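You operate a simulated robot arm through the tools that you are given. There is no shell and no other tool. Be economical: measure what you need, move in short steps, check, and stop when the job is done.

You are at the controls of a simulated two-armed robot. One attempt, no reset.

Task
Fold the towel in half and put it in the top store drawer.
Fine: fold it on the bench and shut the drawer again. Where these are worked on the way, their far stop is far enough and under half their travel is too little: top store drawer.

Only the result counts: the job must be done as asked and must still hold three seconds after the hand-in. Knocking over, shifting, dropping, spilling or breaking anything else fails it. Flat cloth is picked up by pressing the open fingertips on it (5 to 10 N) and closing them slowly along it; thin cloth reads only 2 to 8 mm in the jaws.

Robot
Two 7-joint arms with two-finger parallel grippers on one trunk, on a base that drives. Base frame: it is fixed to the floor where the robot stands at the start and does not move with it; the origin is under the middle of the robot, x ahead of it, y to its left, z up; the surface under the hand at the start is at about z = 900. Lengths are in mm, angles in rad, forces in N, time in s.
The left shoulder is at the start at [70, 134, 1126], the right one opposite. With the tool pointing down near the work surface each hand reaches from about 100 to 640 mm from the robot's upright axis, wherever it stands, measured 20 degrees to its own side. Places, roughly: bottom store drawer [400, 0, 300]; inside of the top store drawer [500, 0, 700]; middle store drawer [400, 0, 600]; top of the store bench [500, -100, 900]; top store drawer [400, 0, 800]. Payload 1.57 kg a hand.
Tool frame (each hand has its own): the origin (TCP) lies between the finger pads and is the grasp point; the fingertips stand 30 mm ahead of it; z points along the fingers, y is the line along which they close. Largest opening 80 mm; finger width 17, thickness 12; the body of the gripper, 40 by 82 mm, starts 80 mm behind the TCP.
Orientation is that of the tool frame in the base frame, as [roll, pitch, yaw] about the fixed x, y, z axes, in that order (R = Rz(yaw) Ry(pitch) Rx(roll)). With the fingers straight down and closing along the base's y, the tool's x points along the base's -x, its y along +y and its z along -z.

Tools
- The arms move only by the tool step_arm. It takes "left_plan", "right_plan" or both (then of equal length, played together; a hand with none holds still); each is a list of rows, each an object of numbers (a shift or turn left out is 0, a gripper value left out holds the last): "dx", "dy", "dz": the shift along the base's x, y, z in mm; "wx", "wy", "wz": the turn, a rotation vector about the base's x, y, z in rad. In form: [{"dx": .., "dy": .., "dz": .., "wx": .., "wy": .., "wz": ..}, ...]. A call has 1 to 8 rows; each row is the pose to reach, as a shift and turn from the pose commanded when the call began. "left_jaw" and "right_jaw" are, for a hand that has rows, the opening, from 0 (shut) to 1 (fully open), set as the call begins (left out, the last holds). Each row takes 0.2 s and may step no farther than 50 mm and 0.15 rad from the row before; otherwise, or with a gripper value out of range, the whole call is refused. Where a pose cannot be reached the arm comes as near as it can. A force on the tool above 40 N (or 10 N above the force at the start of the call, whichever is more), or a blocked arm, ends the call early, and 0.2 s more pass. Each finger travels about 153 mm/s and halts on what it meets, pressing with about 36 N; the grip force reading is that of the motor and also rises with nothing between the fingers. The clock runs only during rows and for 0.2 s after the last one: add rows that repeat a pose to give the fingers time. The reply holds the time, the measured pose of the TCP, the force on the tool along the base axes, the opening and the grip force, in the units named above and with some noise, with the torque about the TCP (base axes, N m) and any sound that the robot's microphone picked up, and new pictures: "pictures" is both (left out), scene, wrist or none (wrist: the cameras of the hands that moved).
- Cameras (640 x 400 px; columns grow to the right, rows downward): "scene" is now at [115.8, -2.2, 1306.8]; the picture's right is [0.02, -1.00, 0.00], its down [-0.83, -0.01, -0.55] and it looks along [0.55, 0.01, -0.83] (base axes); focal length 214 px, centre (320, 200). "left" rides on the left gripper at [72, 7, -122] in its tool frame; the picture's right is [-0.09, 1.00, 0.00], its down [-0.84, -0.08, -0.54] and it looks along [-0.54, -0.05, 0.84] (tool axes); focal length 238 px, centre (320, 200). "right" rides on the right gripper at [72, -7, -122] in its tool frame; the picture's right is [0.09, 1.00, 0.00], its down [-0.84, 0.08, -0.54] and it looks along [-0.54, 0.05, 0.84] (tool axes); focal length 238 px, centre (320, 200). There is no depth. A picture from a camera that has moved, and an enlarged one, comes with that camera's place and axes in the base frame and with its lens. The place of the scene camera against the robot may be out by one fixed shift of up to 25 mm in any direction.
- lift_body(by): slides the trunk up (or, below 0, down) by that many mm; the arms and the scene camera ride with it, the base frame stays. It gives what a move gives, with no picture.
- drive_base(legs): drives the robot by 1 to 6 legs, each [ahead, left, turn to the left] in mm, mm and rad, along the robot's own axes; the way and the turn of a leg run together, so that a leg with both is an arc; at most 1500 mm and 3.142 rad a leg. The arms and the cameras ride along, it lands a little off, and it stops where it bumps. It gives what a move gives, and a new picture of the scene camera.
- pan_tilt(pan, tilt): turns the head with the scene camera to pan (to the left, within 1.501 rad either way) and tilt (down, from -0.506 to 1.204), counted from straight ahead of the robot. It gives what a move gives, and a new picture of the scene camera.
- enlarge(camera, box): a new picture of the part [left, top, right, bottom] of that camera's present view, enlarged. The clock stands still meanwhile.
- job_done(): hands the job in; it is judged then, once.

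Go step by step. Nothing tells you exact positions but the pictures and the camera data: compare them with the known pose of the tool, close in by small moves and look again before you grip or let go. The budget is 120 turns and 260 pictures, counting those below and the enlarged ones. Unless the task says otherwise, let go and move clear before handing in, and close with one line.

The tools are called after ">>>" by a JSON object that holds its "fn" and its "kwargs". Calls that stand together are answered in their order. step_arm: Moves the arms, as the interface text tells. Its arguments: {"type":"object","properties":{"left_plan":{"type":"array","items":{"type":"object","properties":{"dx":{"type":"number"},"dy":{"type":"number"},"dz":{"type":"number"},"wx":{"type":"number"},"wy":{"type":"number"},"wz":{"type":"number"}}}},"left_jaw":{"type":"number"},"right_plan":{"type":"array","items":{"type":"object","properties":{"dx":{"type":"number"},"dy":{"type":"number"},"dz":{"type":"number"},"wx":{"type":"number"},"wy":{"type":"number"},"wz":{"type":"number"}}}},"right_jaw":{"type":"number"},"pictures":{"type":"string","enum":["both","scene","wrist","none"]}},"required":[]} The other tools are called the same way: lift_body (by) slides the trunk up or down; drive_base (legs) drives the base; pan_tilt (pan, tilt) turns the head that bears the scene camera; enlarge (camera, box) takes an enlarged picture of a part of a camera's view; job_done () hands the job in.

At the start:

```text
clock: 0.0
left_tool_pos: [504.7, 177.0, 1125.8]
left_ee_rot: [3.14, 0.001, -3.14]
left_force: [0.0, 0.3, -0.4]
left_torque: [-0.02, -0.01, -0.01]
left_finger_gap: 79.9
left_grip_force: 0.0
right_tool_pos: [391.8, -201.7, 1136.7]
right_ee_rot: [-3.141, -0.001, -3.14]
right_force: [0.0, 0.6, 0.5]
right_torque: [0.03, -0.02, 0.02]
right_finger_gap: 80.1
right_grip_force: 0.0
trunk travel left (down, up): [-700.0, 240.0]
robot x, y, heading: [-2.1, -1.4, 0.001]
head pan, tilt: [0.017, 0.983]
```

scene: 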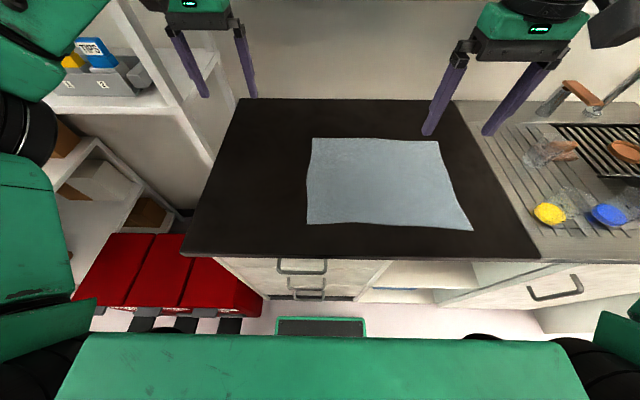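
right: 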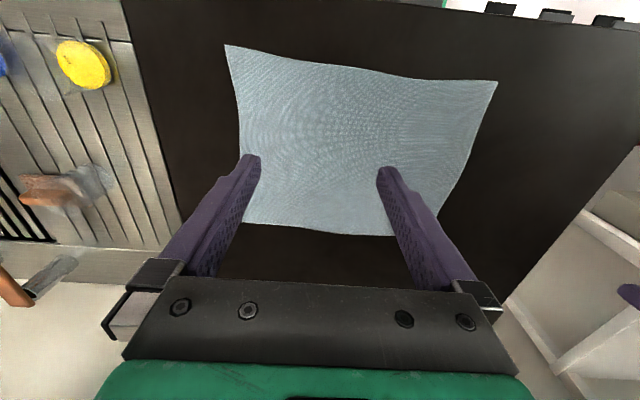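
left: 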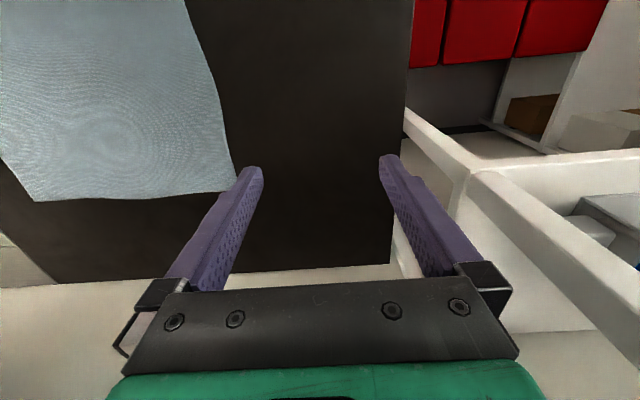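

I see the towel flat on the bench at roughly x 320–595, y −325–30, with the drawer stack under the bench's left part. I'll take a closer look at the drawers and the towel first.

>>> {"fn": "pan_tilt", "kwargs": {"pan": 0.0, "tilt": 1.2}}

>>> {"fn": "enlarge", "kwargs": {"camera": "scene", "box": [160, 100, 480, 300]}}

```text
clock: 0.7
left_tool_pos: [503.2, 176.2, 1126.2]
left_ee_rot: [-3.141, 0.0, -3.14]
left_force: [-0.8, -0.6, -0.4]
left_torque: [-0.02, 0.01, -0.03]
left_finger_gap: 80.0
left_grip_force: 0.1
right_tool_pos: [392.3, -202.8, 1136.3]
right_ee_rot: [-3.142, 0.0, -3.141]
right_force: [-0.2, 0.4, -0.5]
right_torque: [0.02, 0.01, 0.0]
right_finger_gap: 79.8
right_grip_force: 0.0
trunk travel left (down, up): [-700.0, 240.0]
robot x, y, heading: [-1.5, 3.2, 0.001]
head pan, tilt: [0.0, 1.201]
camera scene: at [101.1, -3.6, 1293.0], right [0.0, -1.0, 0.0], down [-0.93, 0.0, -0.36], along [0.36, 0.0, -0.93], focal length 214 px, centre (320, 200)
```

scene: 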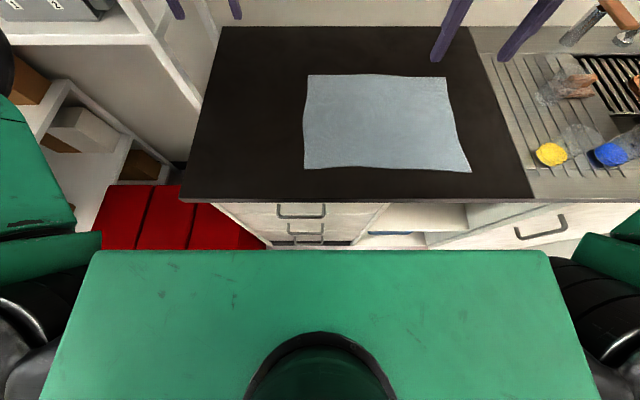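

```text
2.00 times, centred on (320, 200) of scene
camera zoom: at [101.1, -3.6, 1293.0], right [0.0, -1.0, 0.0], down [-0.93, 0.0, -0.36], along [0.36, 0.0, -0.93], focal length 429 px, centre (320, 200)
```

zoom: 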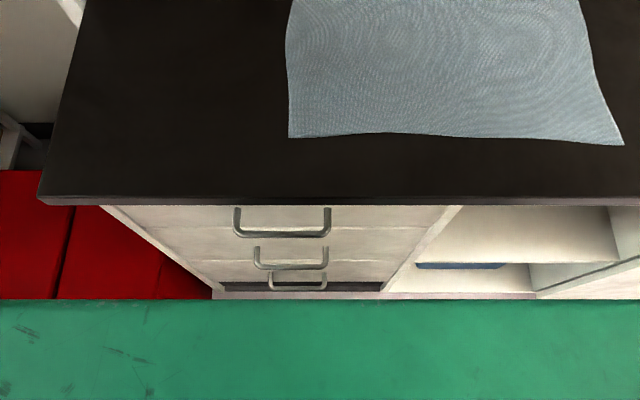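

The top drawer's handle is near y≈40, and the towel's far right corner is near the right hand's reach limit. I'll slide the robot right to centre it on the towel, so both hands can reach the far corners.

>>> {"fn": "drive_base", "kwargs": {"legs": [[0, -150, 0]]}}

>>> {"fn": "pan_tilt", "kwargs": {"pan": 0.0, "tilt": 0.9}}

```text
clock: 2.1
left_tool_pos: [503.4, 30.7, 1125.3]
left_ee_rot: [-3.14, 0.0, 3.141]
left_force: [-0.7, 0.1, 0.3]
left_torque: [-0.01, 0.0, -0.03]
left_finger_gap: 80.2
left_grip_force: 0.1
right_tool_pos: [392.1, -350.2, 1136.4]
right_ee_rot: [-3.14, 0.0, 3.14]
right_force: [-0.1, 0.3, -0.7]
right_torque: [-0.03, 0.0, 0.0]
right_finger_gap: 80.1
right_grip_force: 0.1
trunk travel left (down, up): [-700.0, 240.0]
robot x, y, heading: [0.3, -150.0, -0.005]
head pan, tilt: [0.0, 1.201]
camera scene: at [101.0, -150.1, 1293.0], right [0.0, -1.0, 0.0], down [-0.93, 0.0, -0.36], along [0.36, 0.0, -0.93], focal length 214 px, centre (320, 200)
```

scene: 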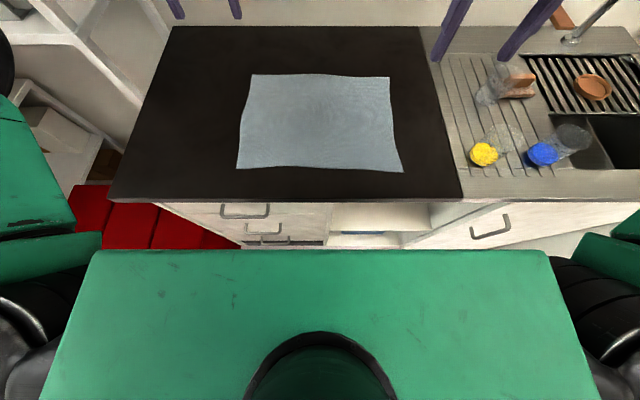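

```text
clock: 2.9
left_tool_pos: [503.6, 28.0, 1124.9]
left_ee_rot: [3.141, 0.001, -3.141]
left_force: [0.3, 0.1, -0.4]
left_torque: [-0.02, 0.02, 0.01]
left_finger_gap: 80.1
left_grip_force: 0.1
right_tool_pos: [392.3, -352.2, 1136.2]
right_ee_rot: [-3.141, -0.001, 3.139]
right_force: [0.2, -0.1, -0.4]
right_torque: [0.01, 0.01, -0.04]
right_finger_gap: 80.2
right_grip_force: 0.1
trunk travel left (down, up): [-700.0, 240.0]
robot x, y, heading: [0.6, -152.2, -0.007]
head pan, tilt: [0.0, 0.901]
camera scene: at [120.5, -152.9, 1312.8], right [0.0, -1.0, 0.0], down [-0.78, 0.0, -0.62], along [0.62, 0.0, -0.78], focal length 214 px, centre (320, 200)
```

scene: 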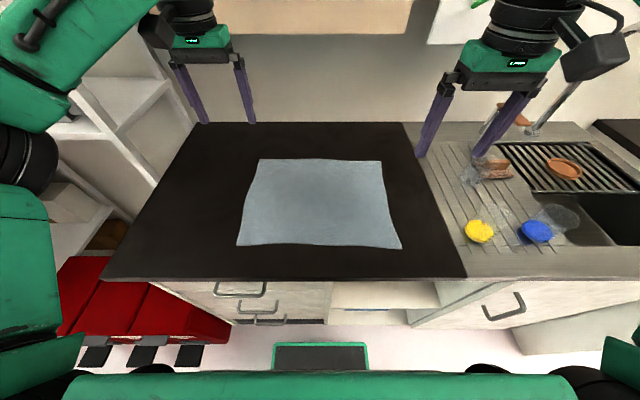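

The towel's far corners come out near (600, 16) and (590, −325). I'll hover both hands above points just inside them to check with the wrist cameras.

>>> {"fn": "step_arm", "kwargs": {"left_plan": [{"dx": 12, "dy": -6, "dz": -22}, {"dx": 24, "dy": -11, "dz": -45}, {"dx": 36, "dy": -17, "dz": -67}, {"dx": 48, "dy": -22, "dz": -90}, {"dx": 60, "dy": -28, "dz": -112}, {"dx": 71, "dy": -33, "dz": -135}], "right_plan": [{"dx": 30, "dy": 9, "dz": -24}, {"dx": 61, "dy": 17, "dz": -49}, {"dx": 92, "dy": 26, "dz": -73}, {"dx": 122, "dy": 35, "dz": -98}, {"dx": 153, "dy": 43, "dz": -122}, {"dx": 183, "dy": 52, "dz": -146}], "left_jaw": 0.45, "right_jaw": 0.45}}

```text
clock: 4.3
left_tool_pos: [576.5, -5.5, 990.8]
left_ee_rot: [-3.139, -0.001, -3.14]
left_force: [-0.7, 0.0, 0.0]
left_torque: [-0.04, 0.0, -0.01]
left_finger_gap: 36.0
left_grip_force: 0.1
right_tool_pos: [576.5, -298.0, 988.4]
right_ee_rot: [-3.14, -0.003, 3.14]
right_force: [0.6, -0.2, -0.5]
right_torque: [0.0, 0.0, -0.01]
right_finger_gap: 36.1
right_grip_force: 0.0
trunk travel left (down, up): [-700.0, 240.0]
robot x, y, heading: [-0.6, -150.4, -0.001]
head pan, tilt: [0.0, 0.901]
camera scene: at [122.7, -151.0, 1312.6], right [0.0, -1.0, 0.0], down [-0.78, 0.0, -0.62], along [0.62, 0.0, -0.78], focal length 214 px, centre (320, 200)
camera right: at [503.2, -304.2, 1109.6], right [-0.09, 1.0, 0.0], down [0.84, 0.08, 0.54], along [0.54, 0.05, -0.84], focal length 238 px, centre (320, 200)
camera left: at [505.3, 0.9, 1110.9], right [0.09, 1.0, 0.0], down [0.84, -0.07, 0.54], along [0.54, -0.05, -0.84], focal length 238 px, centre (320, 200)
```

scene: 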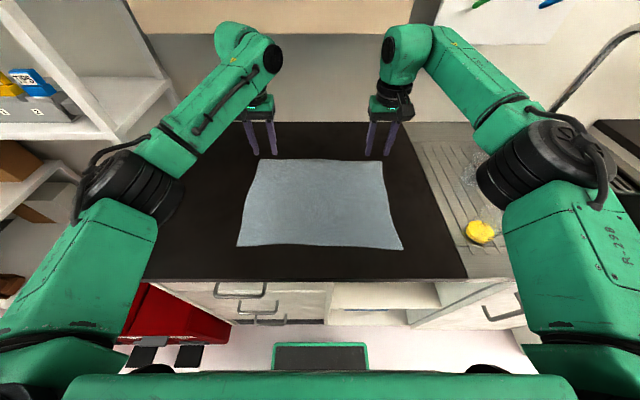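
right: 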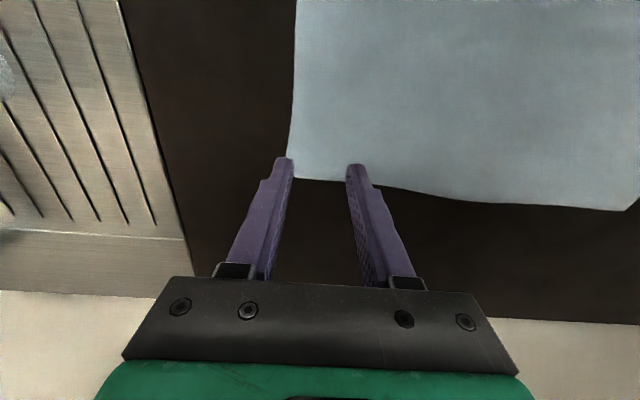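
left: 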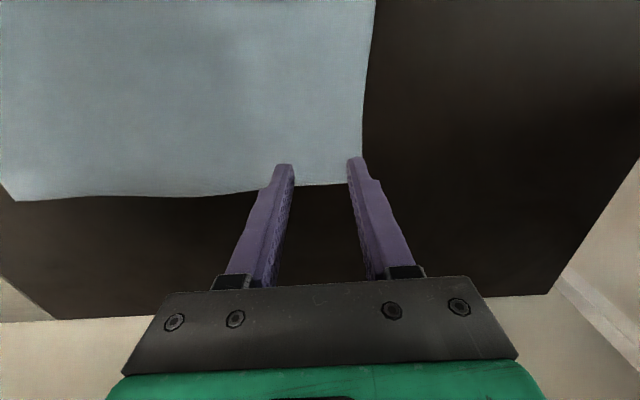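

Wrist views put the far corners at about (624, 32) and (615, −324). I'll move over the edge and descend to just above the cloth.

>>> {"fn": "step_arm", "kwargs": {"left_plan": [{"dx": 25, "dy": 1, "dz": -25}, {"dx": 37, "dy": 2, "dz": -52}], "right_plan": [{"dx": 20, "dy": 3, "dz": -25}, {"dx": 30, "dy": 6, "dz": -50}], "pictures": "wrist"}}

```text
clock: 4.9
left_tool_pos: [617.6, -6.7, 938.3]
left_ee_rot: [-3.141, 0.001, 3.141]
left_force: [0.5, -0.2, 0.2]
left_torque: [0.03, 0.03, -0.01]
left_finger_gap: 35.8
left_grip_force: 0.1
right_tool_pos: [600.7, -294.8, 939.3]
right_ee_rot: [3.14, 0.002, 3.14]
right_force: [-1.1, -0.8, -0.3]
right_torque: [0.03, -0.02, 0.02]
right_finger_gap: 35.8
right_grip_force: 0.1
right hand out of reach, approached as far as the arm can: row 2
trunk travel left (down, up): [-700.0, 240.0]
robot x, y, heading: [-0.3, -147.3, -0.004]
head pan, tilt: [0.0, 0.901]
camera right: at [527.8, -301.0, 1061.2], right [-0.09, 1.0, 0.0], down [0.84, 0.08, 0.54], along [0.54, 0.05, -0.84], focal length 238 px, centre (320, 200)
camera left: at [545.0, -0.2, 1059.8], right [0.09, 1.0, 0.0], down [0.84, -0.08, 0.54], along [0.54, -0.05, -0.84], focal length 238 px, centre (320, 200)
```

right: 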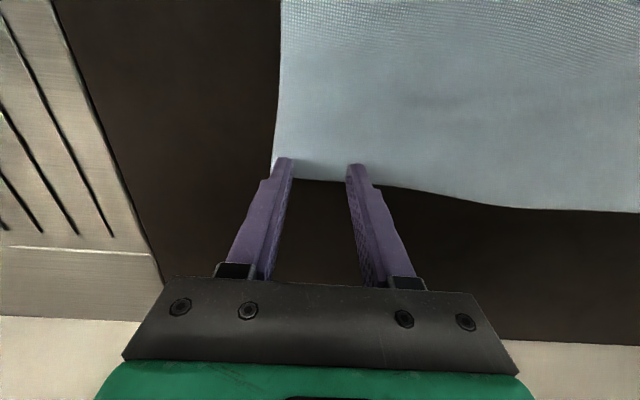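
left: 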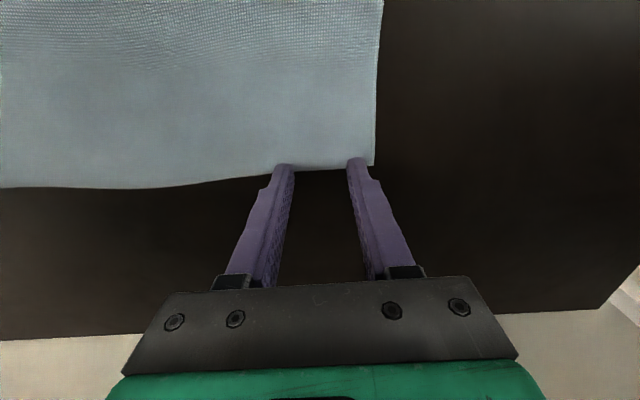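

The far edge is at x≈620 (left hand) and x≈613 (right hand). I'll pull back slightly onto the cloth and press down gently.

>>> {"fn": "step_arm", "kwargs": {"left_plan": [{"dx": -9, "dz": 0}, {"dx": -9, "dz": -5}, {"dx": -9, "dz": -9}], "right_plan": [{"dx": -8, "dz": 0}, {"dx": -8, "dz": -5}, {"dx": -8, "dz": -9}], "pictures": "none"}}

```text
clock: 5.7
left_tool_pos: [602.7, -3.1, 931.8]
left_ee_rot: [3.14, 0.003, -3.14]
left_force: [1.5, 0.5, 9.2]
left_torque: [0.03, -0.04, 0.04]
left_finger_gap: 36.1
left_grip_force: 0.1
left hand out of reach, approached as far as the arm can: row 1
right_tool_pos: [590.4, -295.1, 933.0]
right_ee_rot: [3.139, 0.002, 3.139]
right_force: [-0.4, -0.6, 0.0]
right_torque: [0.03, 0.04, 0.02]
right_finger_gap: 36.1
right_grip_force: 0.1
trunk travel left (down, up): [-700.0, 240.0]
robot x, y, heading: [0.1, -149.7, 0.001]
head pan, tilt: [0.0, 0.901]
```

Both hands are at the edge of their reach and land a bit too far inside the edge. I'll lift slightly, roll forward 25 mm and look again.

>>> {"fn": "step_arm", "kwargs": {"left_plan": [{"dz": 12}], "right_plan": [{"dz": 12}], "pictures": "none"}}

>>> {"fn": "drive_base", "kwargs": {"legs": [[25, 0, 0]]}}

>>> {"fn": "step_arm", "kwargs": {"left_plan": [{"dx": -10, "dz": 0}], "right_plan": [{"dx": -6, "dz": 0}], "pictures": "wrist"}}

```text
clock: 6.1
left_tool_pos: [602.3, -4.1, 942.1]
left_ee_rot: [3.141, -0.003, -3.141]
left_force: [-0.6, 0.4, 0.1]
left_torque: [0.01, 0.0, -0.03]
left_finger_gap: 35.8
left_grip_force: 0.2
right_tool_pos: [590.9, -292.2, 942.2]
right_ee_rot: [3.14, 0.0, 3.139]
right_force: [-0.3, 0.0, 0.4]
right_torque: [0.02, 0.0, 0.02]
right_finger_gap: 36.1
right_grip_force: 0.1
trunk travel left (down, up): [-700.0, 240.0]
robot x, y, heading: [-3.1, -148.6, -0.001]
head pan, tilt: [0.0, 0.901]
```

```text
clock: 6.9
left_tool_pos: [625.0, -3.0, 944.0]
left_ee_rot: [3.141, 0.003, -3.138]
left_force: [-0.6, -0.1, 0.3]
left_torque: [-0.01, -0.06, -0.03]
left_finger_gap: 36.0
left_grip_force: 0.1
right_tool_pos: [613.2, -291.8, 944.0]
right_ee_rot: [-3.141, 0.003, 3.139]
right_force: [-0.2, 0.5, -0.2]
right_torque: [0.02, -0.02, -0.01]
right_finger_gap: 36.0
right_grip_force: 0.1
trunk travel left (down, up): [-700.0, 240.0]
robot x, y, heading: [26.4, -145.5, -0.0]
head pan, tilt: [0.0, 0.901]
camera scene: at [141.0, -152.2, 1313.4], right [0.0, -1.0, 0.0], down [-0.78, 0.0, -0.62], along [0.62, 0.0, -0.78], focal length 214 px, centre (320, 200)
```

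scene: 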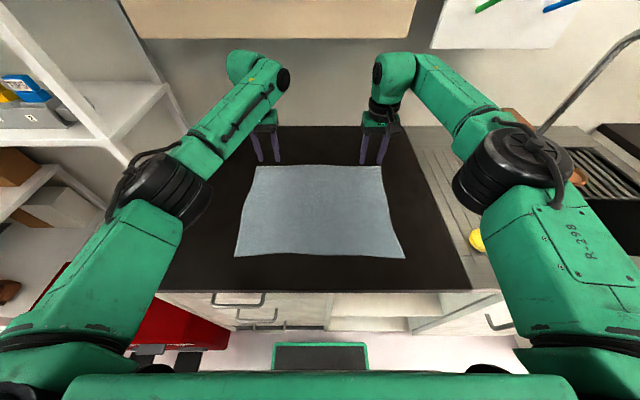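

```text
clock: 7.3
left_tool_pos: [617.5, -2.5, 942.6]
left_ee_rot: [-3.139, -0.001, -3.139]
left_force: [-1.1, 0.4, -0.3]
left_torque: [-0.01, -0.03, 0.0]
left_finger_gap: 35.9
left_grip_force: 0.1
right_tool_pos: [610.8, -292.7, 943.2]
right_ee_rot: [3.141, 0.001, 3.141]
right_force: [0.0, 1.0, 0.8]
right_torque: [0.0, -0.03, 0.05]
right_finger_gap: 36.2
right_grip_force: 0.1
trunk travel left (down, up): [-700.0, 240.0]
robot x, y, heading: [21.4, -148.7, -0.004]
head pan, tilt: [0.0, 0.901]
camera right: at [537.1, -299.1, 1064.7], right [-0.09, 1.0, 0.0], down [0.84, 0.08, 0.54], along [0.54, 0.05, -0.84], focal length 238 px, centre (320, 200)
camera left: at [545.8, 3.7, 1064.0], right [0.09, 1.0, 0.0], down [0.84, -0.08, 0.54], along [0.54, -0.05, -0.84], focal length 238 px, centre (320, 200)
```

right: 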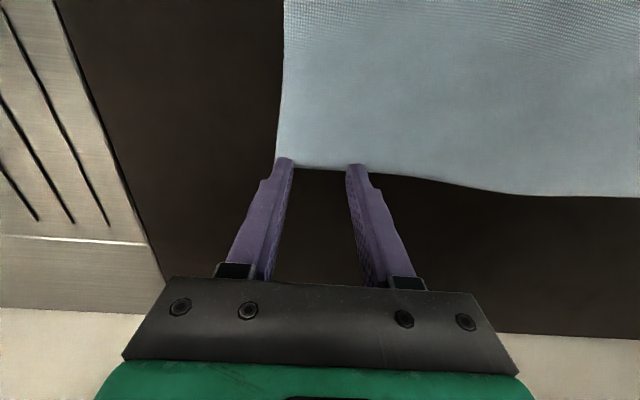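
left: 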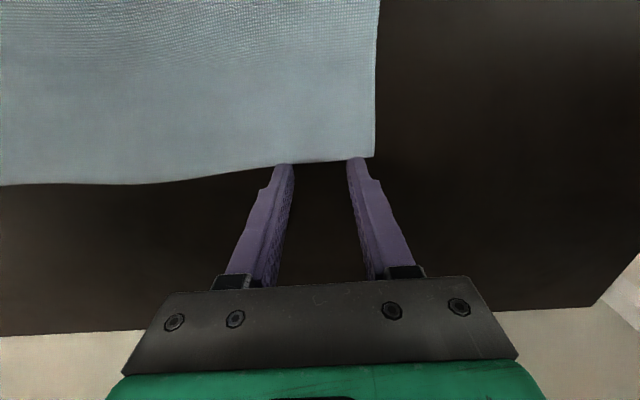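

Edges are now at x≈618 (left) and x≈614 (right). I'll pull back onto the cloth and press.

>>> {"fn": "step_arm", "kwargs": {"left_plan": [{"dx": -9, "dz": 0}, {"dx": -9, "dz": -6}, {"dx": -9, "dz": -10}, {"dx": -9, "dz": -10}], "right_plan": [{"dx": -8, "dz": 0}, {"dx": -8, "dz": -6}, {"dx": -8, "dz": -11}, {"dx": -8, "dz": -11}], "pictures": "none"}}

```text
clock: 8.3
left_tool_pos: [609.4, -6.0, 932.3]
left_ee_rot: [-3.14, 0.002, -3.14]
left_force: [-1.1, -0.8, 0.7]
left_torque: [0.0, 0.0, -0.01]
left_finger_gap: 35.9
left_grip_force: 0.0
right_tool_pos: [601.9, -293.3, 931.9]
right_ee_rot: [-3.141, 0.0, 3.141]
right_force: [-0.1, 0.1, 0.9]
right_torque: [0.01, -0.02, 0.01]
right_finger_gap: 36.0
right_grip_force: 0.1
trunk travel left (down, up): [-700.0, 240.0]
robot x, y, heading: [25.6, -152.9, 0.002]
head pan, tilt: [0.0, 0.901]
```

>>> {"fn": "step_arm", "kwargs": {"left_plan": [{"dz": -1}, {"dz": -1.5}], "right_plan": [{"dz": -1}, {"dz": -1.5}], "pictures": "none"}}

```text
clock: 8.9
left_tool_pos: [609.4, -4.0, 932.4]
left_ee_rot: [-3.14, 0.003, -3.141]
left_force: [0.8, 0.1, 3.2]
left_torque: [0.01, -0.02, -0.01]
left_finger_gap: 36.1
left_grip_force: 0.0
right_tool_pos: [602.3, -293.0, 931.7]
right_ee_rot: [3.14, 0.002, -3.141]
right_force: [1.2, 0.2, 8.5]
right_torque: [0.07, 0.02, -0.01]
right_finger_gap: 36.0
right_grip_force: 0.2
trunk travel left (down, up): [-700.0, 240.0]
robot x, y, heading: [25.4, -149.3, 0.001]
head pan, tilt: [0.0, 0.901]
```

Both tips touch the cloth; a little more pressure on the left, then I close slowly.

>>> {"fn": "step_arm", "kwargs": {"left_plan": [{"dz": -0.8}, {"dz": -0.8}], "right_plan": [{"dz": 0}, {"dz": 0}], "left_jaw": 0.35, "right_jaw": 0.35, "pictures": "none"}}

>>> {"fn": "step_arm", "kwargs": {"left_plan": [{"dz": 0}], "right_plan": [{"dz": 0}], "left_jaw": 0.25, "right_jaw": 0.25, "pictures": "none"}}

>>> {"fn": "step_arm", "kwargs": {"left_plan": [{"dz": 0}], "right_plan": [{"dz": 0}], "left_jaw": 0.15, "right_jaw": 0.15, "pictures": "wrist"}}

```text
clock: 9.5
left_tool_pos: [609.0, -3.5, 931.3]
left_ee_rot: [-3.139, 0.003, 3.14]
left_force: [0.0, -1.3, 9.7]
left_torque: [0.0, 0.02, 0.0]
left_finger_gap: 27.1
left_grip_force: 0.1
right_tool_pos: [599.5, -292.9, 932.8]
right_ee_rot: [3.141, 0.003, -3.141]
right_force: [1.9, 1.7, 8.5]
right_torque: [0.05, -0.06, -0.04]
right_finger_gap: 28.4
right_grip_force: 0.3
trunk travel left (down, up): [-700.0, 240.0]
robot x, y, heading: [28.5, -149.5, -0.002]
head pan, tilt: [0.0, 0.901]
```

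```text
clock: 9.9
left_tool_pos: [608.2, -4.5, 933.0]
left_ee_rot: [-3.141, 0.002, -3.14]
left_force: [1.9, -0.3, 9.7]
left_torque: [-0.02, -0.02, 0.0]
left_finger_gap: 20.6
left_grip_force: 0.4
right_tool_pos: [599.1, -294.1, 932.1]
right_ee_rot: [-3.141, 0.003, 3.14]
right_force: [-0.3, 0.6, 9.1]
right_torque: [0.01, 0.03, 0.04]
right_finger_gap: 17.8
right_grip_force: 0.0
trunk travel left (down, up): [-700.0, 240.0]
robot x, y, heading: [22.3, -144.8, -0.003]
head pan, tilt: [0.0, 0.901]
```

```text
clock: 10.3
left_tool_pos: [607.6, -3.4, 932.0]
left_ee_rot: [3.14, 0.002, -3.139]
left_force: [-0.6, 0.3, 10.9]
left_torque: [0.01, 0.03, 0.0]
left_finger_gap: 6.1
left_grip_force: 0.1
right_tool_pos: [599.9, -293.9, 931.9]
right_ee_rot: [3.14, 0.003, -3.141]
right_force: [0.1, 0.8, 7.3]
right_torque: [0.06, 0.0, -0.03]
right_finger_gap: 10.9
right_grip_force: 0.0
trunk travel left (down, up): [-700.0, 240.0]
robot x, y, heading: [25.8, -149.9, -0.003]
head pan, tilt: [0.0, 0.901]
camera right: at [527.0, -299.7, 1053.1], right [-0.09, 1.0, 0.0], down [0.83, 0.08, 0.55], along [0.54, 0.05, -0.84], focal length 238 px, centre (320, 200)
camera left: at [535.0, 3.4, 1052.9], right [0.09, 1.0, 0.0], down [0.84, -0.08, 0.54], along [0.54, -0.05, -0.84], focal length 238 px, centre (320, 200)
```

right: 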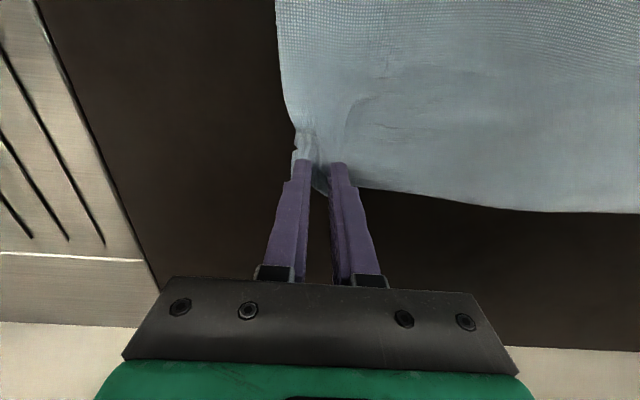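
left: 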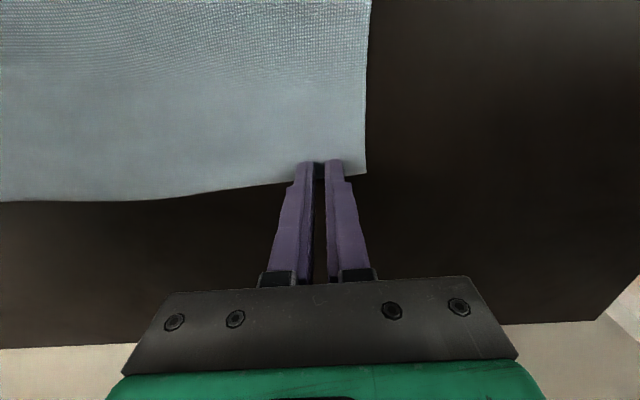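

The right hand gathered a ridge of cloth, while the left slid without gathering. I'll finish closing the right hand, then reopen the left and retry with more pressure.

>>> {"fn": "step_arm", "kwargs": {"left_plan": [{"dz": 5}, {"dx": -2, "dz": 5}, {"dx": -3, "dz": 0}], "right_plan": [{"dz": 0}, {"dz": 0}, {"dz": 0}], "left_jaw": 0.5, "right_jaw": 0.0, "pictures": "none"}}

>>> {"fn": "step_arm", "kwargs": {"left_plan": [{"dz": -0.8}], "pictures": "wrist"}}

```text
clock: 11.1
left_tool_pos: [605.0, -2.7, 932.5]
left_ee_rot: [-3.14, 0.004, -3.139]
left_force: [0.6, 0.1, 4.3]
left_torque: [0.02, -0.01, -0.01]
left_finger_gap: 40.0
left_grip_force: 0.0
right_tool_pos: [600.2, -292.8, 931.5]
right_ee_rot: [3.141, 0.005, 3.139]
right_force: [-1.4, -0.3, 11.4]
right_torque: [0.05, 0.11, 0.01]
right_finger_gap: 2.2
right_grip_force: 23.2
trunk travel left (down, up): [-700.0, 240.0]
robot x, y, heading: [25.4, -152.8, 0.002]
head pan, tilt: [0.0, 0.901]
```

```text
clock: 11.5
left_tool_pos: [605.0, -1.6, 932.4]
left_ee_rot: [-3.139, 0.004, -3.139]
left_force: [1.7, 1.2, 9.9]
left_torque: [0.02, -0.05, 0.01]
left_finger_gap: 39.9
left_grip_force: 0.1
right_tool_pos: [600.4, -293.5, 932.2]
right_ee_rot: [-3.141, 0.004, -3.141]
right_force: [-0.3, 0.1, 11.2]
right_torque: [0.0, 0.03, -0.01]
right_finger_gap: 1.9
right_grip_force: 23.4
trunk travel left (down, up): [-700.0, 240.0]
robot x, y, heading: [29.8, -145.3, -0.001]
head pan, tilt: [0.0, 0.901]
camera left: at [532.0, 4.0, 1052.9], right [0.09, 1.0, 0.0], down [0.83, -0.08, 0.55], along [0.54, -0.05, -0.84], focal length 238 px, centre (320, 200)
```

left: 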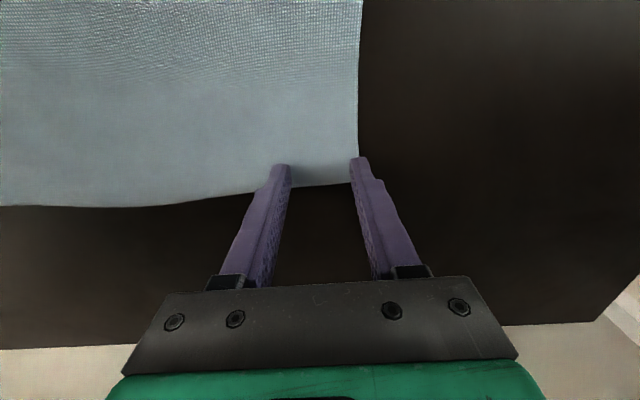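

The left hand's outer finger sits right on the cloth's side edge. I'll shift it 14 mm inward and press again.

>>> {"fn": "step_arm", "kwargs": {"left_plan": [{"dz": 6}, {"dy": -14, "dz": 6}, {"dy": -14, "dz": 0}, {"dy": -14, "dz": 0}], "left_jaw": 0.45, "pictures": "none"}}

>>> {"fn": "step_arm", "kwargs": {"left_plan": [{"dz": 0}], "left_jaw": 0.36, "pictures": "none"}}

>>> {"fn": "step_arm", "kwargs": {"left_plan": [{"dz": 0}], "left_jaw": 0.27, "pictures": "wrist"}}

```text
clock: 12.5
left_tool_pos: [604.1, -17.6, 931.1]
left_ee_rot: [-3.14, 0.004, -3.14]
left_force: [-1.4, 0.7, 9.6]
left_torque: [0.07, 0.06, -0.02]
left_finger_gap: 35.7
left_grip_force: 0.0
right_tool_pos: [599.9, -292.7, 931.6]
right_ee_rot: [-3.141, 0.003, -3.141]
right_force: [1.0, -0.4, 9.1]
right_torque: [0.03, 0.0, -0.03]
right_finger_gap: 1.8
right_grip_force: 24.3
trunk travel left (down, up): [-700.0, 240.0]
robot x, y, heading: [23.8, -147.4, 0.004]
head pan, tilt: [0.0, 0.901]
```

```text
clock: 12.9
left_tool_pos: [604.5, -18.6, 931.3]
left_ee_rot: [-3.14, 0.003, -3.141]
left_force: [0.5, -1.1, 11.8]
left_torque: [0.01, 0.04, 0.0]
left_finger_gap: 28.3
left_grip_force: 0.0
right_tool_pos: [599.6, -294.0, 930.5]
right_ee_rot: [3.141, 0.005, 3.141]
right_force: [1.9, 1.5, 7.9]
right_torque: [0.07, 0.0, -0.03]
right_finger_gap: 1.9
right_grip_force: 23.9
trunk travel left (down, up): [-700.0, 240.0]
robot x, y, heading: [27.8, -147.2, 0.001]
head pan, tilt: [0.0, 0.901]
```

```text
clock: 13.3
left_tool_pos: [604.4, -17.7, 931.6]
left_ee_rot: [-3.141, 0.003, -3.139]
left_force: [0.8, 1.1, 14.2]
left_torque: [0.0, -0.01, -0.03]
left_finger_gap: 16.9
left_grip_force: 0.1
right_tool_pos: [600.6, -293.2, 932.8]
right_ee_rot: [-3.141, 0.002, 3.141]
right_force: [2.0, 1.1, 7.1]
right_torque: [0.03, -0.03, -0.04]
right_finger_gap: 2.2
right_grip_force: 23.9
trunk travel left (down, up): [-700.0, 240.0]
robot x, y, heading: [28.5, -151.5, 0.005]
head pan, tilt: [0.0, 0.901]
camera left: at [531.7, -11.3, 1052.8], right [0.09, 1.0, 0.0], down [0.83, -0.08, 0.55], along [0.54, -0.05, -0.84], focal length 238 px, centre (320, 200)
```

left: 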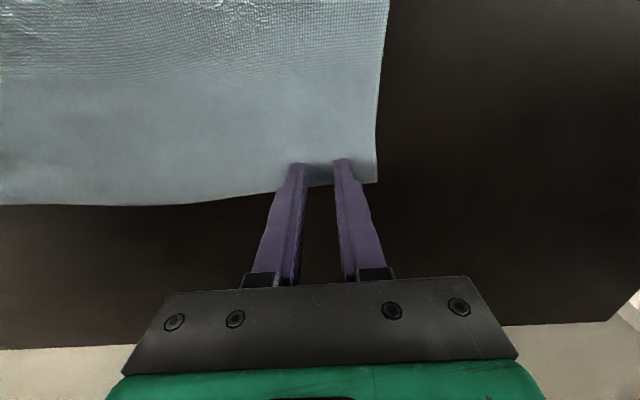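

>>> {"fn": "step_arm", "kwargs": {"left_plan": [{"dz": 0.5}], "left_jaw": 0.16, "pictures": "none"}}

>>> {"fn": "step_arm", "kwargs": {"left_plan": [{"dz": 0}, {"dz": 0}], "left_jaw": 0.0, "pictures": "wrist"}}

```text
clock: 13.7
left_tool_pos: [605.0, -18.4, 932.1]
left_ee_rot: [-3.14, 0.003, -3.141]
left_force: [-0.4, -0.8, 16.3]
left_torque: [-0.05, -0.01, 0.02]
left_finger_gap: 10.7
left_grip_force: 0.0
right_tool_pos: [599.0, -293.0, 931.0]
right_ee_rot: [-3.141, 0.004, -3.142]
right_force: [1.7, 1.1, 6.9]
right_torque: [0.07, 0.0, -0.05]
right_finger_gap: 2.2
right_grip_force: 23.6
trunk travel left (down, up): [-700.0, 240.0]
robot x, y, heading: [26.9, -149.0, 0.001]
head pan, tilt: [0.0, 0.901]
```

```text
clock: 14.3
left_tool_pos: [604.8, -18.3, 931.6]
left_ee_rot: [3.141, 0.002, -3.139]
left_force: [1.3, 0.4, 16.2]
left_torque: [-0.04, 0.0, 0.03]
left_finger_gap: 0.0
left_grip_force: 21.4
right_tool_pos: [600.0, -293.7, 930.5]
right_ee_rot: [3.141, 0.004, 3.14]
right_force: [0.3, 0.8, 5.4]
right_torque: [0.03, 0.02, -0.05]
right_finger_gap: 2.0
right_grip_force: 23.6
trunk travel left (down, up): [-700.0, 240.0]
robot x, y, heading: [24.2, -151.7, -0.004]
head pan, tilt: [0.0, 0.901]
camera left: at [531.7, -11.2, 1052.8], right [0.09, 1.0, 0.0], down [0.83, -0.08, 0.55], along [0.54, -0.05, -0.84], focal length 238 px, centre (320, 200)
```

left: 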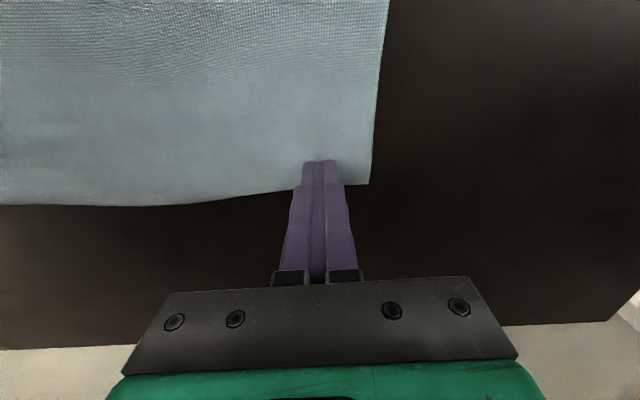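

The left hand missed again; it was pressing above 10 N. I'll retry at about 7 N, slightly further in.

>>> {"fn": "step_arm", "kwargs": {"left_plan": [{"dz": 6}, {"dx": -2, "dy": -2, "dz": 6}, {"dx": -2, "dy": -2, "dz": 1}, {"dx": -2, "dy": -2, "dz": 1}], "left_jaw": 0.45, "pictures": "none"}}

>>> {"fn": "step_arm", "kwargs": {"left_plan": [{"dz": 0}], "pictures": "wrist"}}

```text
clock: 15.3
left_tool_pos: [602.0, -20.3, 930.5]
left_ee_rot: [-3.14, 0.003, -3.14]
left_force: [1.4, 0.3, 4.1]
left_torque: [0.02, -0.03, 0.01]
left_finger_gap: 35.9
left_grip_force: 0.0
right_tool_pos: [600.3, -293.3, 932.8]
right_ee_rot: [-3.142, 0.004, 3.14]
right_force: [-0.1, -0.7, 12.0]
right_torque: [0.06, 0.05, -0.03]
right_finger_gap: 1.9
right_grip_force: 23.5
trunk travel left (down, up): [-700.0, 240.0]
robot x, y, heading: [26.6, -150.3, 0.005]
head pan, tilt: [0.0, 0.901]
```

```text
clock: 15.7
left_tool_pos: [603.2, -19.6, 931.8]
left_ee_rot: [-3.14, 0.002, -3.138]
left_force: [1.3, 0.6, 5.0]
left_torque: [0.04, -0.05, -0.03]
left_finger_gap: 36.2
left_grip_force: 0.1
right_tool_pos: [600.8, -292.6, 931.2]
right_ee_rot: [3.14, 0.004, 3.141]
right_force: [0.4, -1.2, 12.9]
right_torque: [0.0, 0.04, -0.03]
right_finger_gap: 1.9
right_grip_force: 23.8
trunk travel left (down, up): [-700.0, 240.0]
robot x, y, heading: [21.8, -147.1, -0.002]
head pan, tilt: [0.0, 0.901]
camera left: at [529.6, -12.3, 1053.1], right [0.09, 1.0, 0.0], down [0.84, -0.08, 0.54], along [0.54, -0.05, -0.84], focal length 238 px, centre (320, 200)
```

left: 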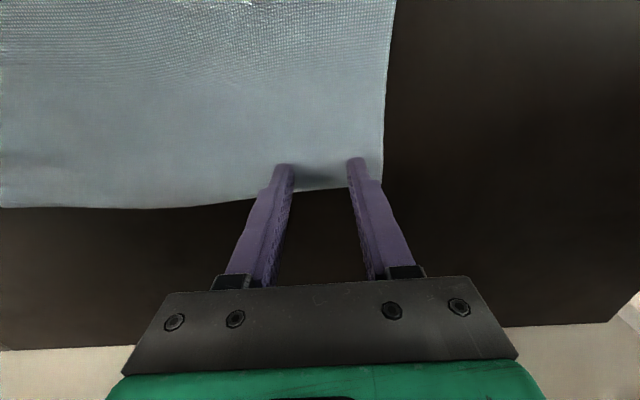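

>>> {"fn": "step_arm", "kwargs": {"left_plan": [{"dz": -0.3}, {"dz": -0.3}], "left_jaw": 0.38, "pictures": "none"}}

>>> {"fn": "step_arm", "kwargs": {"left_plan": [{"dz": 0}], "left_jaw": 0.3, "pictures": "wrist"}}

```text
clock: 16.3
left_tool_pos: [602.8, -18.9, 930.4]
left_ee_rot: [-3.14, 0.003, -3.141]
left_force: [0.8, -0.4, 11.2]
left_torque: [0.06, -0.02, 0.0]
left_finger_gap: 29.3
left_grip_force: 0.1
right_tool_pos: [599.7, -292.6, 932.3]
right_ee_rot: [3.14, 0.005, -3.14]
right_force: [2.6, 0.7, 10.4]
right_torque: [0.01, -0.04, -0.02]
right_finger_gap: 1.8
right_grip_force: 23.3
trunk travel left (down, up): [-700.0, 240.0]
robot x, y, heading: [20.7, -149.2, -0.001]
head pan, tilt: [0.0, 0.901]
```

```text
clock: 16.7
left_tool_pos: [601.7, -19.8, 932.3]
left_ee_rot: [-3.141, 0.004, -3.14]
left_force: [0.8, -0.8, 12.7]
left_torque: [0.05, -0.02, 0.02]
left_finger_gap: 22.9
left_grip_force: 0.1
right_tool_pos: [600.9, -292.2, 931.2]
right_ee_rot: [3.139, 0.004, -3.141]
right_force: [2.0, 0.8, 8.8]
right_torque: [0.05, -0.01, -0.04]
right_finger_gap: 1.9
right_grip_force: 23.2
trunk travel left (down, up): [-700.0, 240.0]
robot x, y, heading: [22.3, -152.0, 0.001]
head pan, tilt: [0.0, 0.901]
camera left: at [529.4, -12.2, 1052.9], right [0.09, 1.0, 0.0], down [0.84, -0.08, 0.54], along [0.54, -0.05, -0.84], focal length 238 px, centre (320, 200)
```

left: 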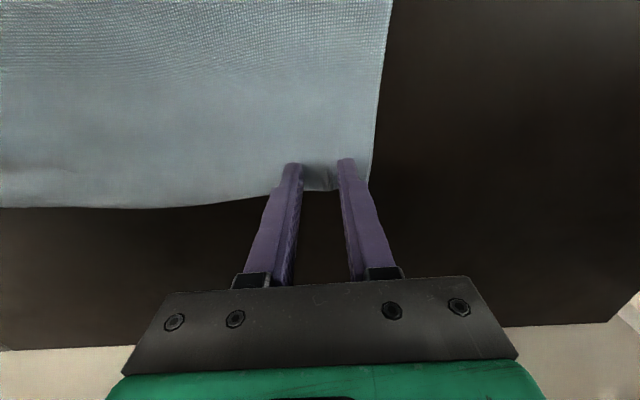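

A ridge is starting between the fingers. I'll continue closing while easing the pressure a little.

>>> {"fn": "step_arm", "kwargs": {"left_plan": [{"dz": 0.5}], "left_jaw": 0.22, "pictures": "none"}}

>>> {"fn": "step_arm", "kwargs": {"left_plan": [{"dz": 0.3}], "left_jaw": 0.14, "pictures": "none"}}

>>> {"fn": "step_arm", "kwargs": {"left_plan": [{"dz": 0}, {"dz": 0}], "left_jaw": 0.0, "pictures": "wrist"}}

```text
clock: 17.1
left_tool_pos: [601.7, -18.8, 931.9]
left_ee_rot: [-3.141, 0.003, -3.139]
left_force: [0.6, -0.7, 6.5]
left_torque: [0.03, 0.0, 0.01]
left_finger_gap: 16.9
left_grip_force: 0.2
right_tool_pos: [600.5, -292.9, 931.6]
right_ee_rot: [3.139, 0.004, 3.141]
right_force: [0.9, 0.3, 10.8]
right_torque: [0.06, 0.04, -0.05]
right_finger_gap: 1.8
right_grip_force: 23.8
trunk travel left (down, up): [-700.0, 240.0]
robot x, y, heading: [22.8, -147.8, -0.0]
head pan, tilt: [0.0, 0.901]
```

```text
clock: 17.5
left_tool_pos: [601.6, -18.7, 931.6]
left_ee_rot: [-3.141, 0.0, -3.141]
left_force: [-0.1, -2.3, 3.7]
left_torque: [-0.04, 0.02, 0.02]
left_finger_gap: 11.3
left_grip_force: 0.4
right_tool_pos: [599.8, -293.1, 931.6]
right_ee_rot: [-3.141, 0.004, 3.14]
right_force: [-0.1, 0.5, 11.8]
right_torque: [0.04, 0.03, 0.0]
right_finger_gap: 1.9
right_grip_force: 23.7
trunk travel left (down, up): [-700.0, 240.0]
robot x, y, heading: [22.6, -148.3, 0.003]
head pan, tilt: [0.0, 0.901]
```

```text
clock: 18.1
left_tool_pos: [601.2, -18.9, 932.6]
left_ee_rot: [-3.139, 0.001, -3.14]
left_force: [-1.0, -0.3, -0.2]
left_torque: [0.01, 0.0, 0.01]
left_finger_gap: 0.0
left_grip_force: 21.5
right_tool_pos: [600.5, -293.1, 932.2]
right_ee_rot: [-3.14, 0.004, 3.141]
right_force: [-1.7, -0.8, 14.9]
right_torque: [0.01, 0.08, 0.0]
right_finger_gap: 1.7
right_grip_force: 23.7
trunk travel left (down, up): [-700.0, 240.0]
robot x, y, heading: [26.3, -152.3, 0.001]
head pan, tilt: [0.0, 0.901]
camera left: at [529.1, -12.6, 1053.7], right [0.09, 1.0, 0.0], down [0.84, -0.08, 0.54], along [0.54, -0.05, -0.84], focal length 238 px, centre (320, 200)
```

left: 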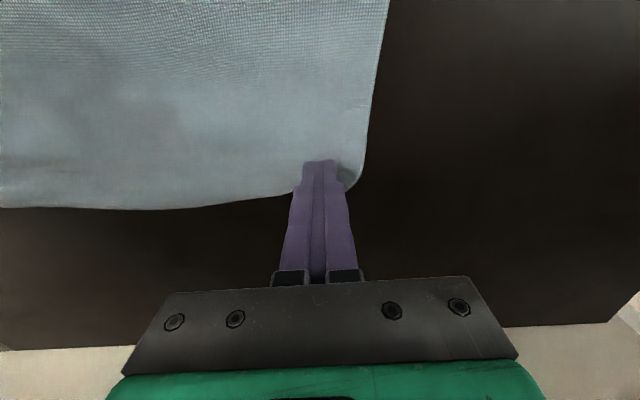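

The left hand lost pressure at the end. I'll lift the right hand slightly so its contact doesn't shift the left's force, then retry holding 8–10 N throughout.

>>> {"fn": "step_arm", "kwargs": {"left_plan": [{"dz": 6}, {"dx": -2, "dy": -5, "dz": 6}, {"dx": -2, "dy": -5, "dz": 0}, {"dx": -2, "dy": -5, "dz": -0.5}], "right_plan": [{"dz": 5}, {"dz": 10}, {"dz": 15}, {"dz": 15}], "left_jaw": 0.55, "pictures": "wrist"}}

```text
clock: 19.1
left_tool_pos: [602.6, -24.7, 931.8]
left_ee_rot: [3.141, 0.002, -3.14]
left_force: [1.0, -0.6, 5.8]
left_torque: [0.05, -0.03, -0.01]
left_finger_gap: 44.1
left_grip_force: 0.1
right_tool_pos: [601.4, -293.1, 944.0]
right_ee_rot: [-3.142, 0.0, 3.14]
right_force: [-0.4, 0.3, 0.4]
right_torque: [0.04, 0.0, -0.02]
right_finger_gap: 1.8
right_grip_force: 23.7
trunk travel left (down, up): [-700.0, 240.0]
robot x, y, heading: [25.2, -150.0, -0.004]
head pan, tilt: [0.0, 0.901]
camera right: at [528.7, -299.1, 1066.7], right [-0.09, 1.0, 0.0], down [0.84, 0.08, 0.54], along [0.54, 0.05, -0.84], focal length 238 px, centre (320, 200)
camera left: at [529.6, -18.2, 1053.1], right [0.09, 1.0, 0.0], down [0.84, -0.08, 0.54], along [0.54, -0.05, -0.84], focal length 238 px, centre (320, 200)
```

right: 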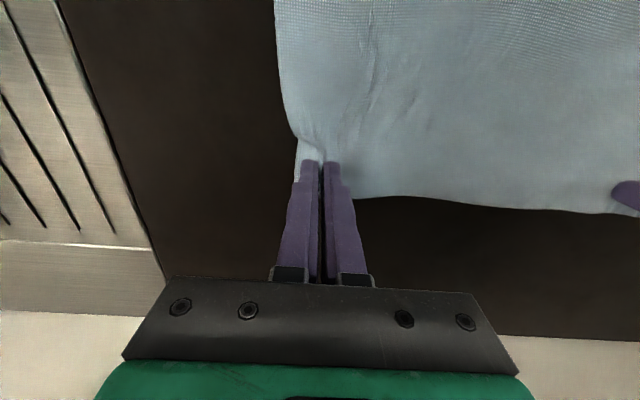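
left: 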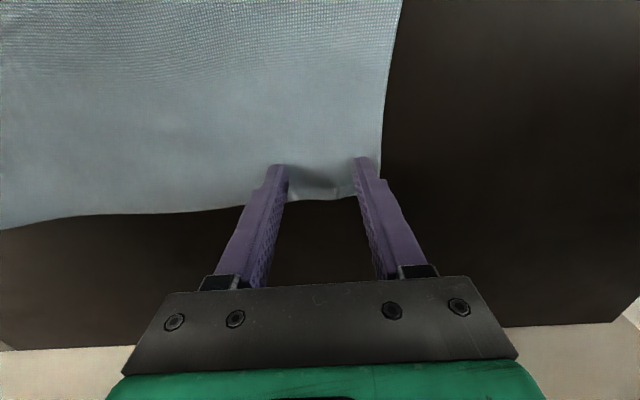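

>>> {"fn": "step_arm", "kwargs": {"left_plan": [{"dz": -0.5}, {"dz": -0.5}], "left_jaw": 0.45, "pictures": "none"}}

>>> {"fn": "step_arm", "kwargs": {"left_plan": [{"dz": 0}], "left_jaw": 0.36, "pictures": "none"}}

>>> {"fn": "step_arm", "kwargs": {"left_plan": [{"dz": 0}], "left_jaw": 0.28, "pictures": "wrist"}}

```text
clock: 19.7
left_tool_pos: [601.9, -25.1, 931.8]
left_ee_rot: [3.141, 0.001, -3.14]
left_force: [1.1, 0.3, 10.1]
left_torque: [0.03, -0.04, 0.03]
left_finger_gap: 35.0
left_grip_force: 0.1
right_tool_pos: [601.5, -293.0, 945.7]
right_ee_rot: [-3.141, 0.003, 3.141]
right_force: [-0.4, -0.2, -0.2]
right_torque: [0.0, 0.01, -0.03]
right_finger_gap: 1.7
right_grip_force: 23.4
trunk travel left (down, up): [-700.0, 240.0]
robot x, y, heading: [25.6, -147.8, -0.001]
head pan, tilt: [0.0, 0.901]
```

```text
clock: 20.1
left_tool_pos: [602.0, -25.3, 932.2]
left_ee_rot: [-3.141, 0.001, -3.139]
left_force: [0.7, 0.3, 10.6]
left_torque: [0.05, -0.08, -0.05]
left_finger_gap: 27.7
left_grip_force: 0.0
right_tool_pos: [601.1, -293.2, 945.7]
right_ee_rot: [3.141, 0.001, -3.141]
right_force: [-0.2, -0.2, -0.3]
right_torque: [0.02, 0.0, -0.06]
right_finger_gap: 1.9
right_grip_force: 23.8
trunk travel left (down, up): [-700.0, 240.0]
robot x, y, heading: [26.7, -150.0, 0.0]
head pan, tilt: [0.0, 0.901]
```

```text
clock: 20.5
left_tool_pos: [600.9, -25.8, 931.9]
left_ee_rot: [3.142, 0.003, -3.139]
left_force: [0.0, 0.1, 11.1]
left_torque: [0.01, -0.05, -0.01]
left_finger_gap: 21.2
left_grip_force: 0.0
right_tool_pos: [601.2, -293.9, 945.2]
right_ee_rot: [3.141, 0.001, 3.14]
right_force: [-0.1, -0.7, -0.3]
right_torque: [0.01, 0.03, 0.01]
right_finger_gap: 1.9
right_grip_force: 23.3
trunk travel left (down, up): [-700.0, 240.0]
robot x, y, heading: [27.5, -149.7, -0.003]
head pan, tilt: [0.0, 0.901]
camera left: at [529.0, -18.4, 1053.0], right [0.09, 1.0, 0.0], down [0.84, -0.08, 0.54], along [0.54, -0.05, -0.84], focal length 238 px, centre (320, 200)
```

left: 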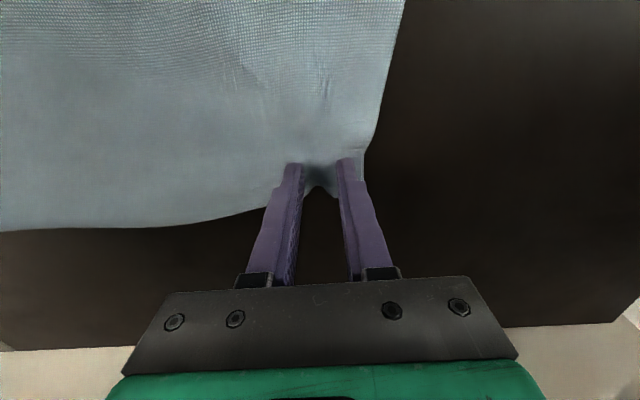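

A clear ridge now stands between the left fingers, so I'll keep closing.

>>> {"fn": "step_arm", "kwargs": {"left_plan": [{"dz": 0}], "left_jaw": 0.2, "pictures": "none"}}

>>> {"fn": "step_arm", "kwargs": {"left_plan": [{"dz": 0}], "left_jaw": 0.12, "pictures": "none"}}

>>> {"fn": "step_arm", "kwargs": {"left_plan": [{"dz": 0}, {"dz": 0}], "left_jaw": 0.0, "pictures": "wrist"}}

```text
clock: 20.9
left_tool_pos: [601.3, -26.0, 932.3]
left_ee_rot: [-3.141, 0.002, -3.139]
left_force: [0.3, -0.9, 10.7]
left_torque: [-0.01, -0.03, -0.02]
left_finger_gap: 15.5
left_grip_force: 0.0
right_tool_pos: [600.1, -292.4, 945.4]
right_ee_rot: [3.141, 0.002, -3.142]
right_force: [0.9, -0.2, 0.1]
right_torque: [0.01, -0.01, -0.01]
right_finger_gap: 2.1
right_grip_force: 23.2
trunk travel left (down, up): [-700.0, 240.0]
robot x, y, heading: [25.5, -149.3, -0.002]
head pan, tilt: [0.0, 0.901]
```

```text
clock: 21.3
left_tool_pos: [601.2, -24.3, 930.6]
left_ee_rot: [3.141, 0.0, -3.139]
left_force: [-0.3, -0.6, 12.8]
left_torque: [-0.02, -0.01, 0.0]
left_finger_gap: 9.7
left_grip_force: 0.3
right_tool_pos: [600.5, -292.7, 945.5]
right_ee_rot: [3.142, 0.003, -3.139]
right_force: [-0.4, 0.5, -0.1]
right_torque: [0.03, -0.03, 0.0]
right_finger_gap: 2.1
right_grip_force: 23.9
trunk travel left (down, up): [-700.0, 240.0]
robot x, y, heading: [25.9, -149.4, -0.003]
head pan, tilt: [0.0, 0.901]
```

```text
clock: 21.9
left_tool_pos: [602.1, -24.7, 931.2]
left_ee_rot: [-3.141, 0.002, 3.141]
left_force: [0.2, -2.0, 12.0]
left_torque: [-0.05, -0.04, 0.04]
left_finger_gap: 1.9
left_grip_force: 23.3
right_tool_pos: [600.5, -294.1, 945.4]
right_ee_rot: [3.141, 0.002, -3.142]
right_force: [1.4, 1.7, -0.9]
right_torque: [0.08, -0.02, 0.02]
right_finger_gap: 2.2
right_grip_force: 23.5
trunk travel left (down, up): [-700.0, 240.0]
robot x, y, heading: [25.2, -146.2, -0.001]
head pan, tilt: [0.0, 0.901]
camera left: at [529.0, -18.6, 1053.0], right [0.09, 1.0, 0.0], down [0.84, -0.08, 0.54], along [0.54, -0.05, -0.84], focal length 238 px, centre (320, 200)
```

left: 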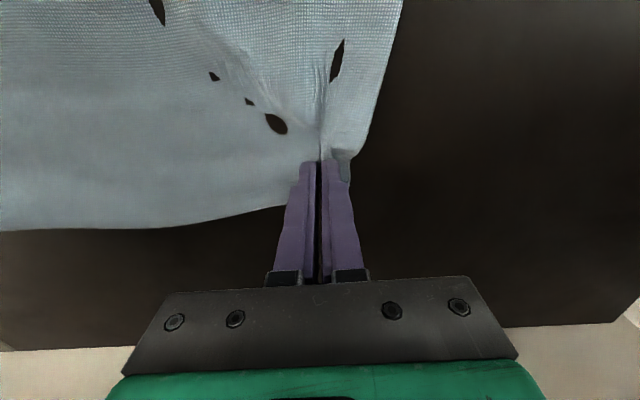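

Both hands now hold the far edge. I'll swing it up and over toward the near edge, first half of the arc.

>>> {"fn": "step_arm", "kwargs": {"left_plan": [{"dx": -2, "dz": 22}, {"dx": -9, "dz": 45}, {"dx": -21, "dz": 66}, {"dx": -36, "dz": 85}, {"dx": -55, "dz": 99}, {"dx": -75, "dz": 110}, {"dx": -98, "dz": 116}, {"dx": -122, "dz": 118}], "right_plan": [{"dx": -2, "dz": 14}, {"dx": -9, "dz": 35}, {"dx": -21, "dz": 55}, {"dx": -36, "dz": 74}, {"dx": -55, "dz": 88}, {"dx": -75, "dz": 98}, {"dx": -98, "dz": 104}, {"dx": -122, "dz": 105}], "pictures": "scene"}}

```text
clock: 23.7
left_tool_pos: [478.1, -22.5, 1049.5]
left_ee_rot: [3.141, 0.0, -3.14]
left_force: [-0.2, -0.2, -0.1]
left_torque: [-0.02, 0.0, 0.0]
left_finger_gap: 1.9
left_grip_force: 23.4
right_tool_pos: [478.0, -291.9, 1052.6]
right_ee_rot: [3.142, 0.003, 3.14]
right_force: [-0.3, 0.2, 0.7]
right_torque: [0.02, -0.04, 0.0]
right_finger_gap: 1.9
right_grip_force: 23.4
trunk travel left (down, up): [-700.0, 240.0]
robot x, y, heading: [26.9, -148.5, -0.002]
head pan, tilt: [0.0, 0.901]
camera scene: at [143.8, -152.3, 1313.0], right [0.0, -1.0, 0.0], down [-0.78, 0.0, -0.62], along [0.62, 0.0, -0.78], focal length 214 px, centre (320, 200)
```

scene: 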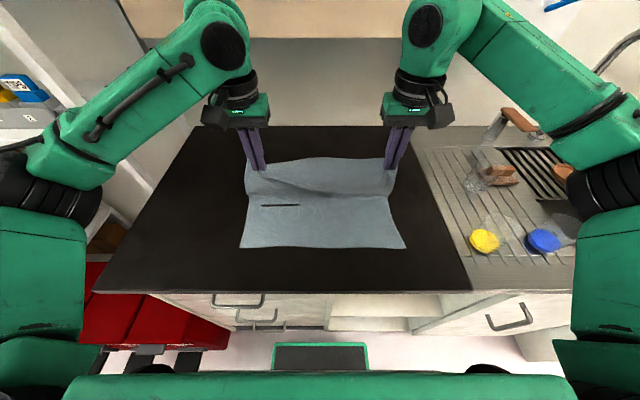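

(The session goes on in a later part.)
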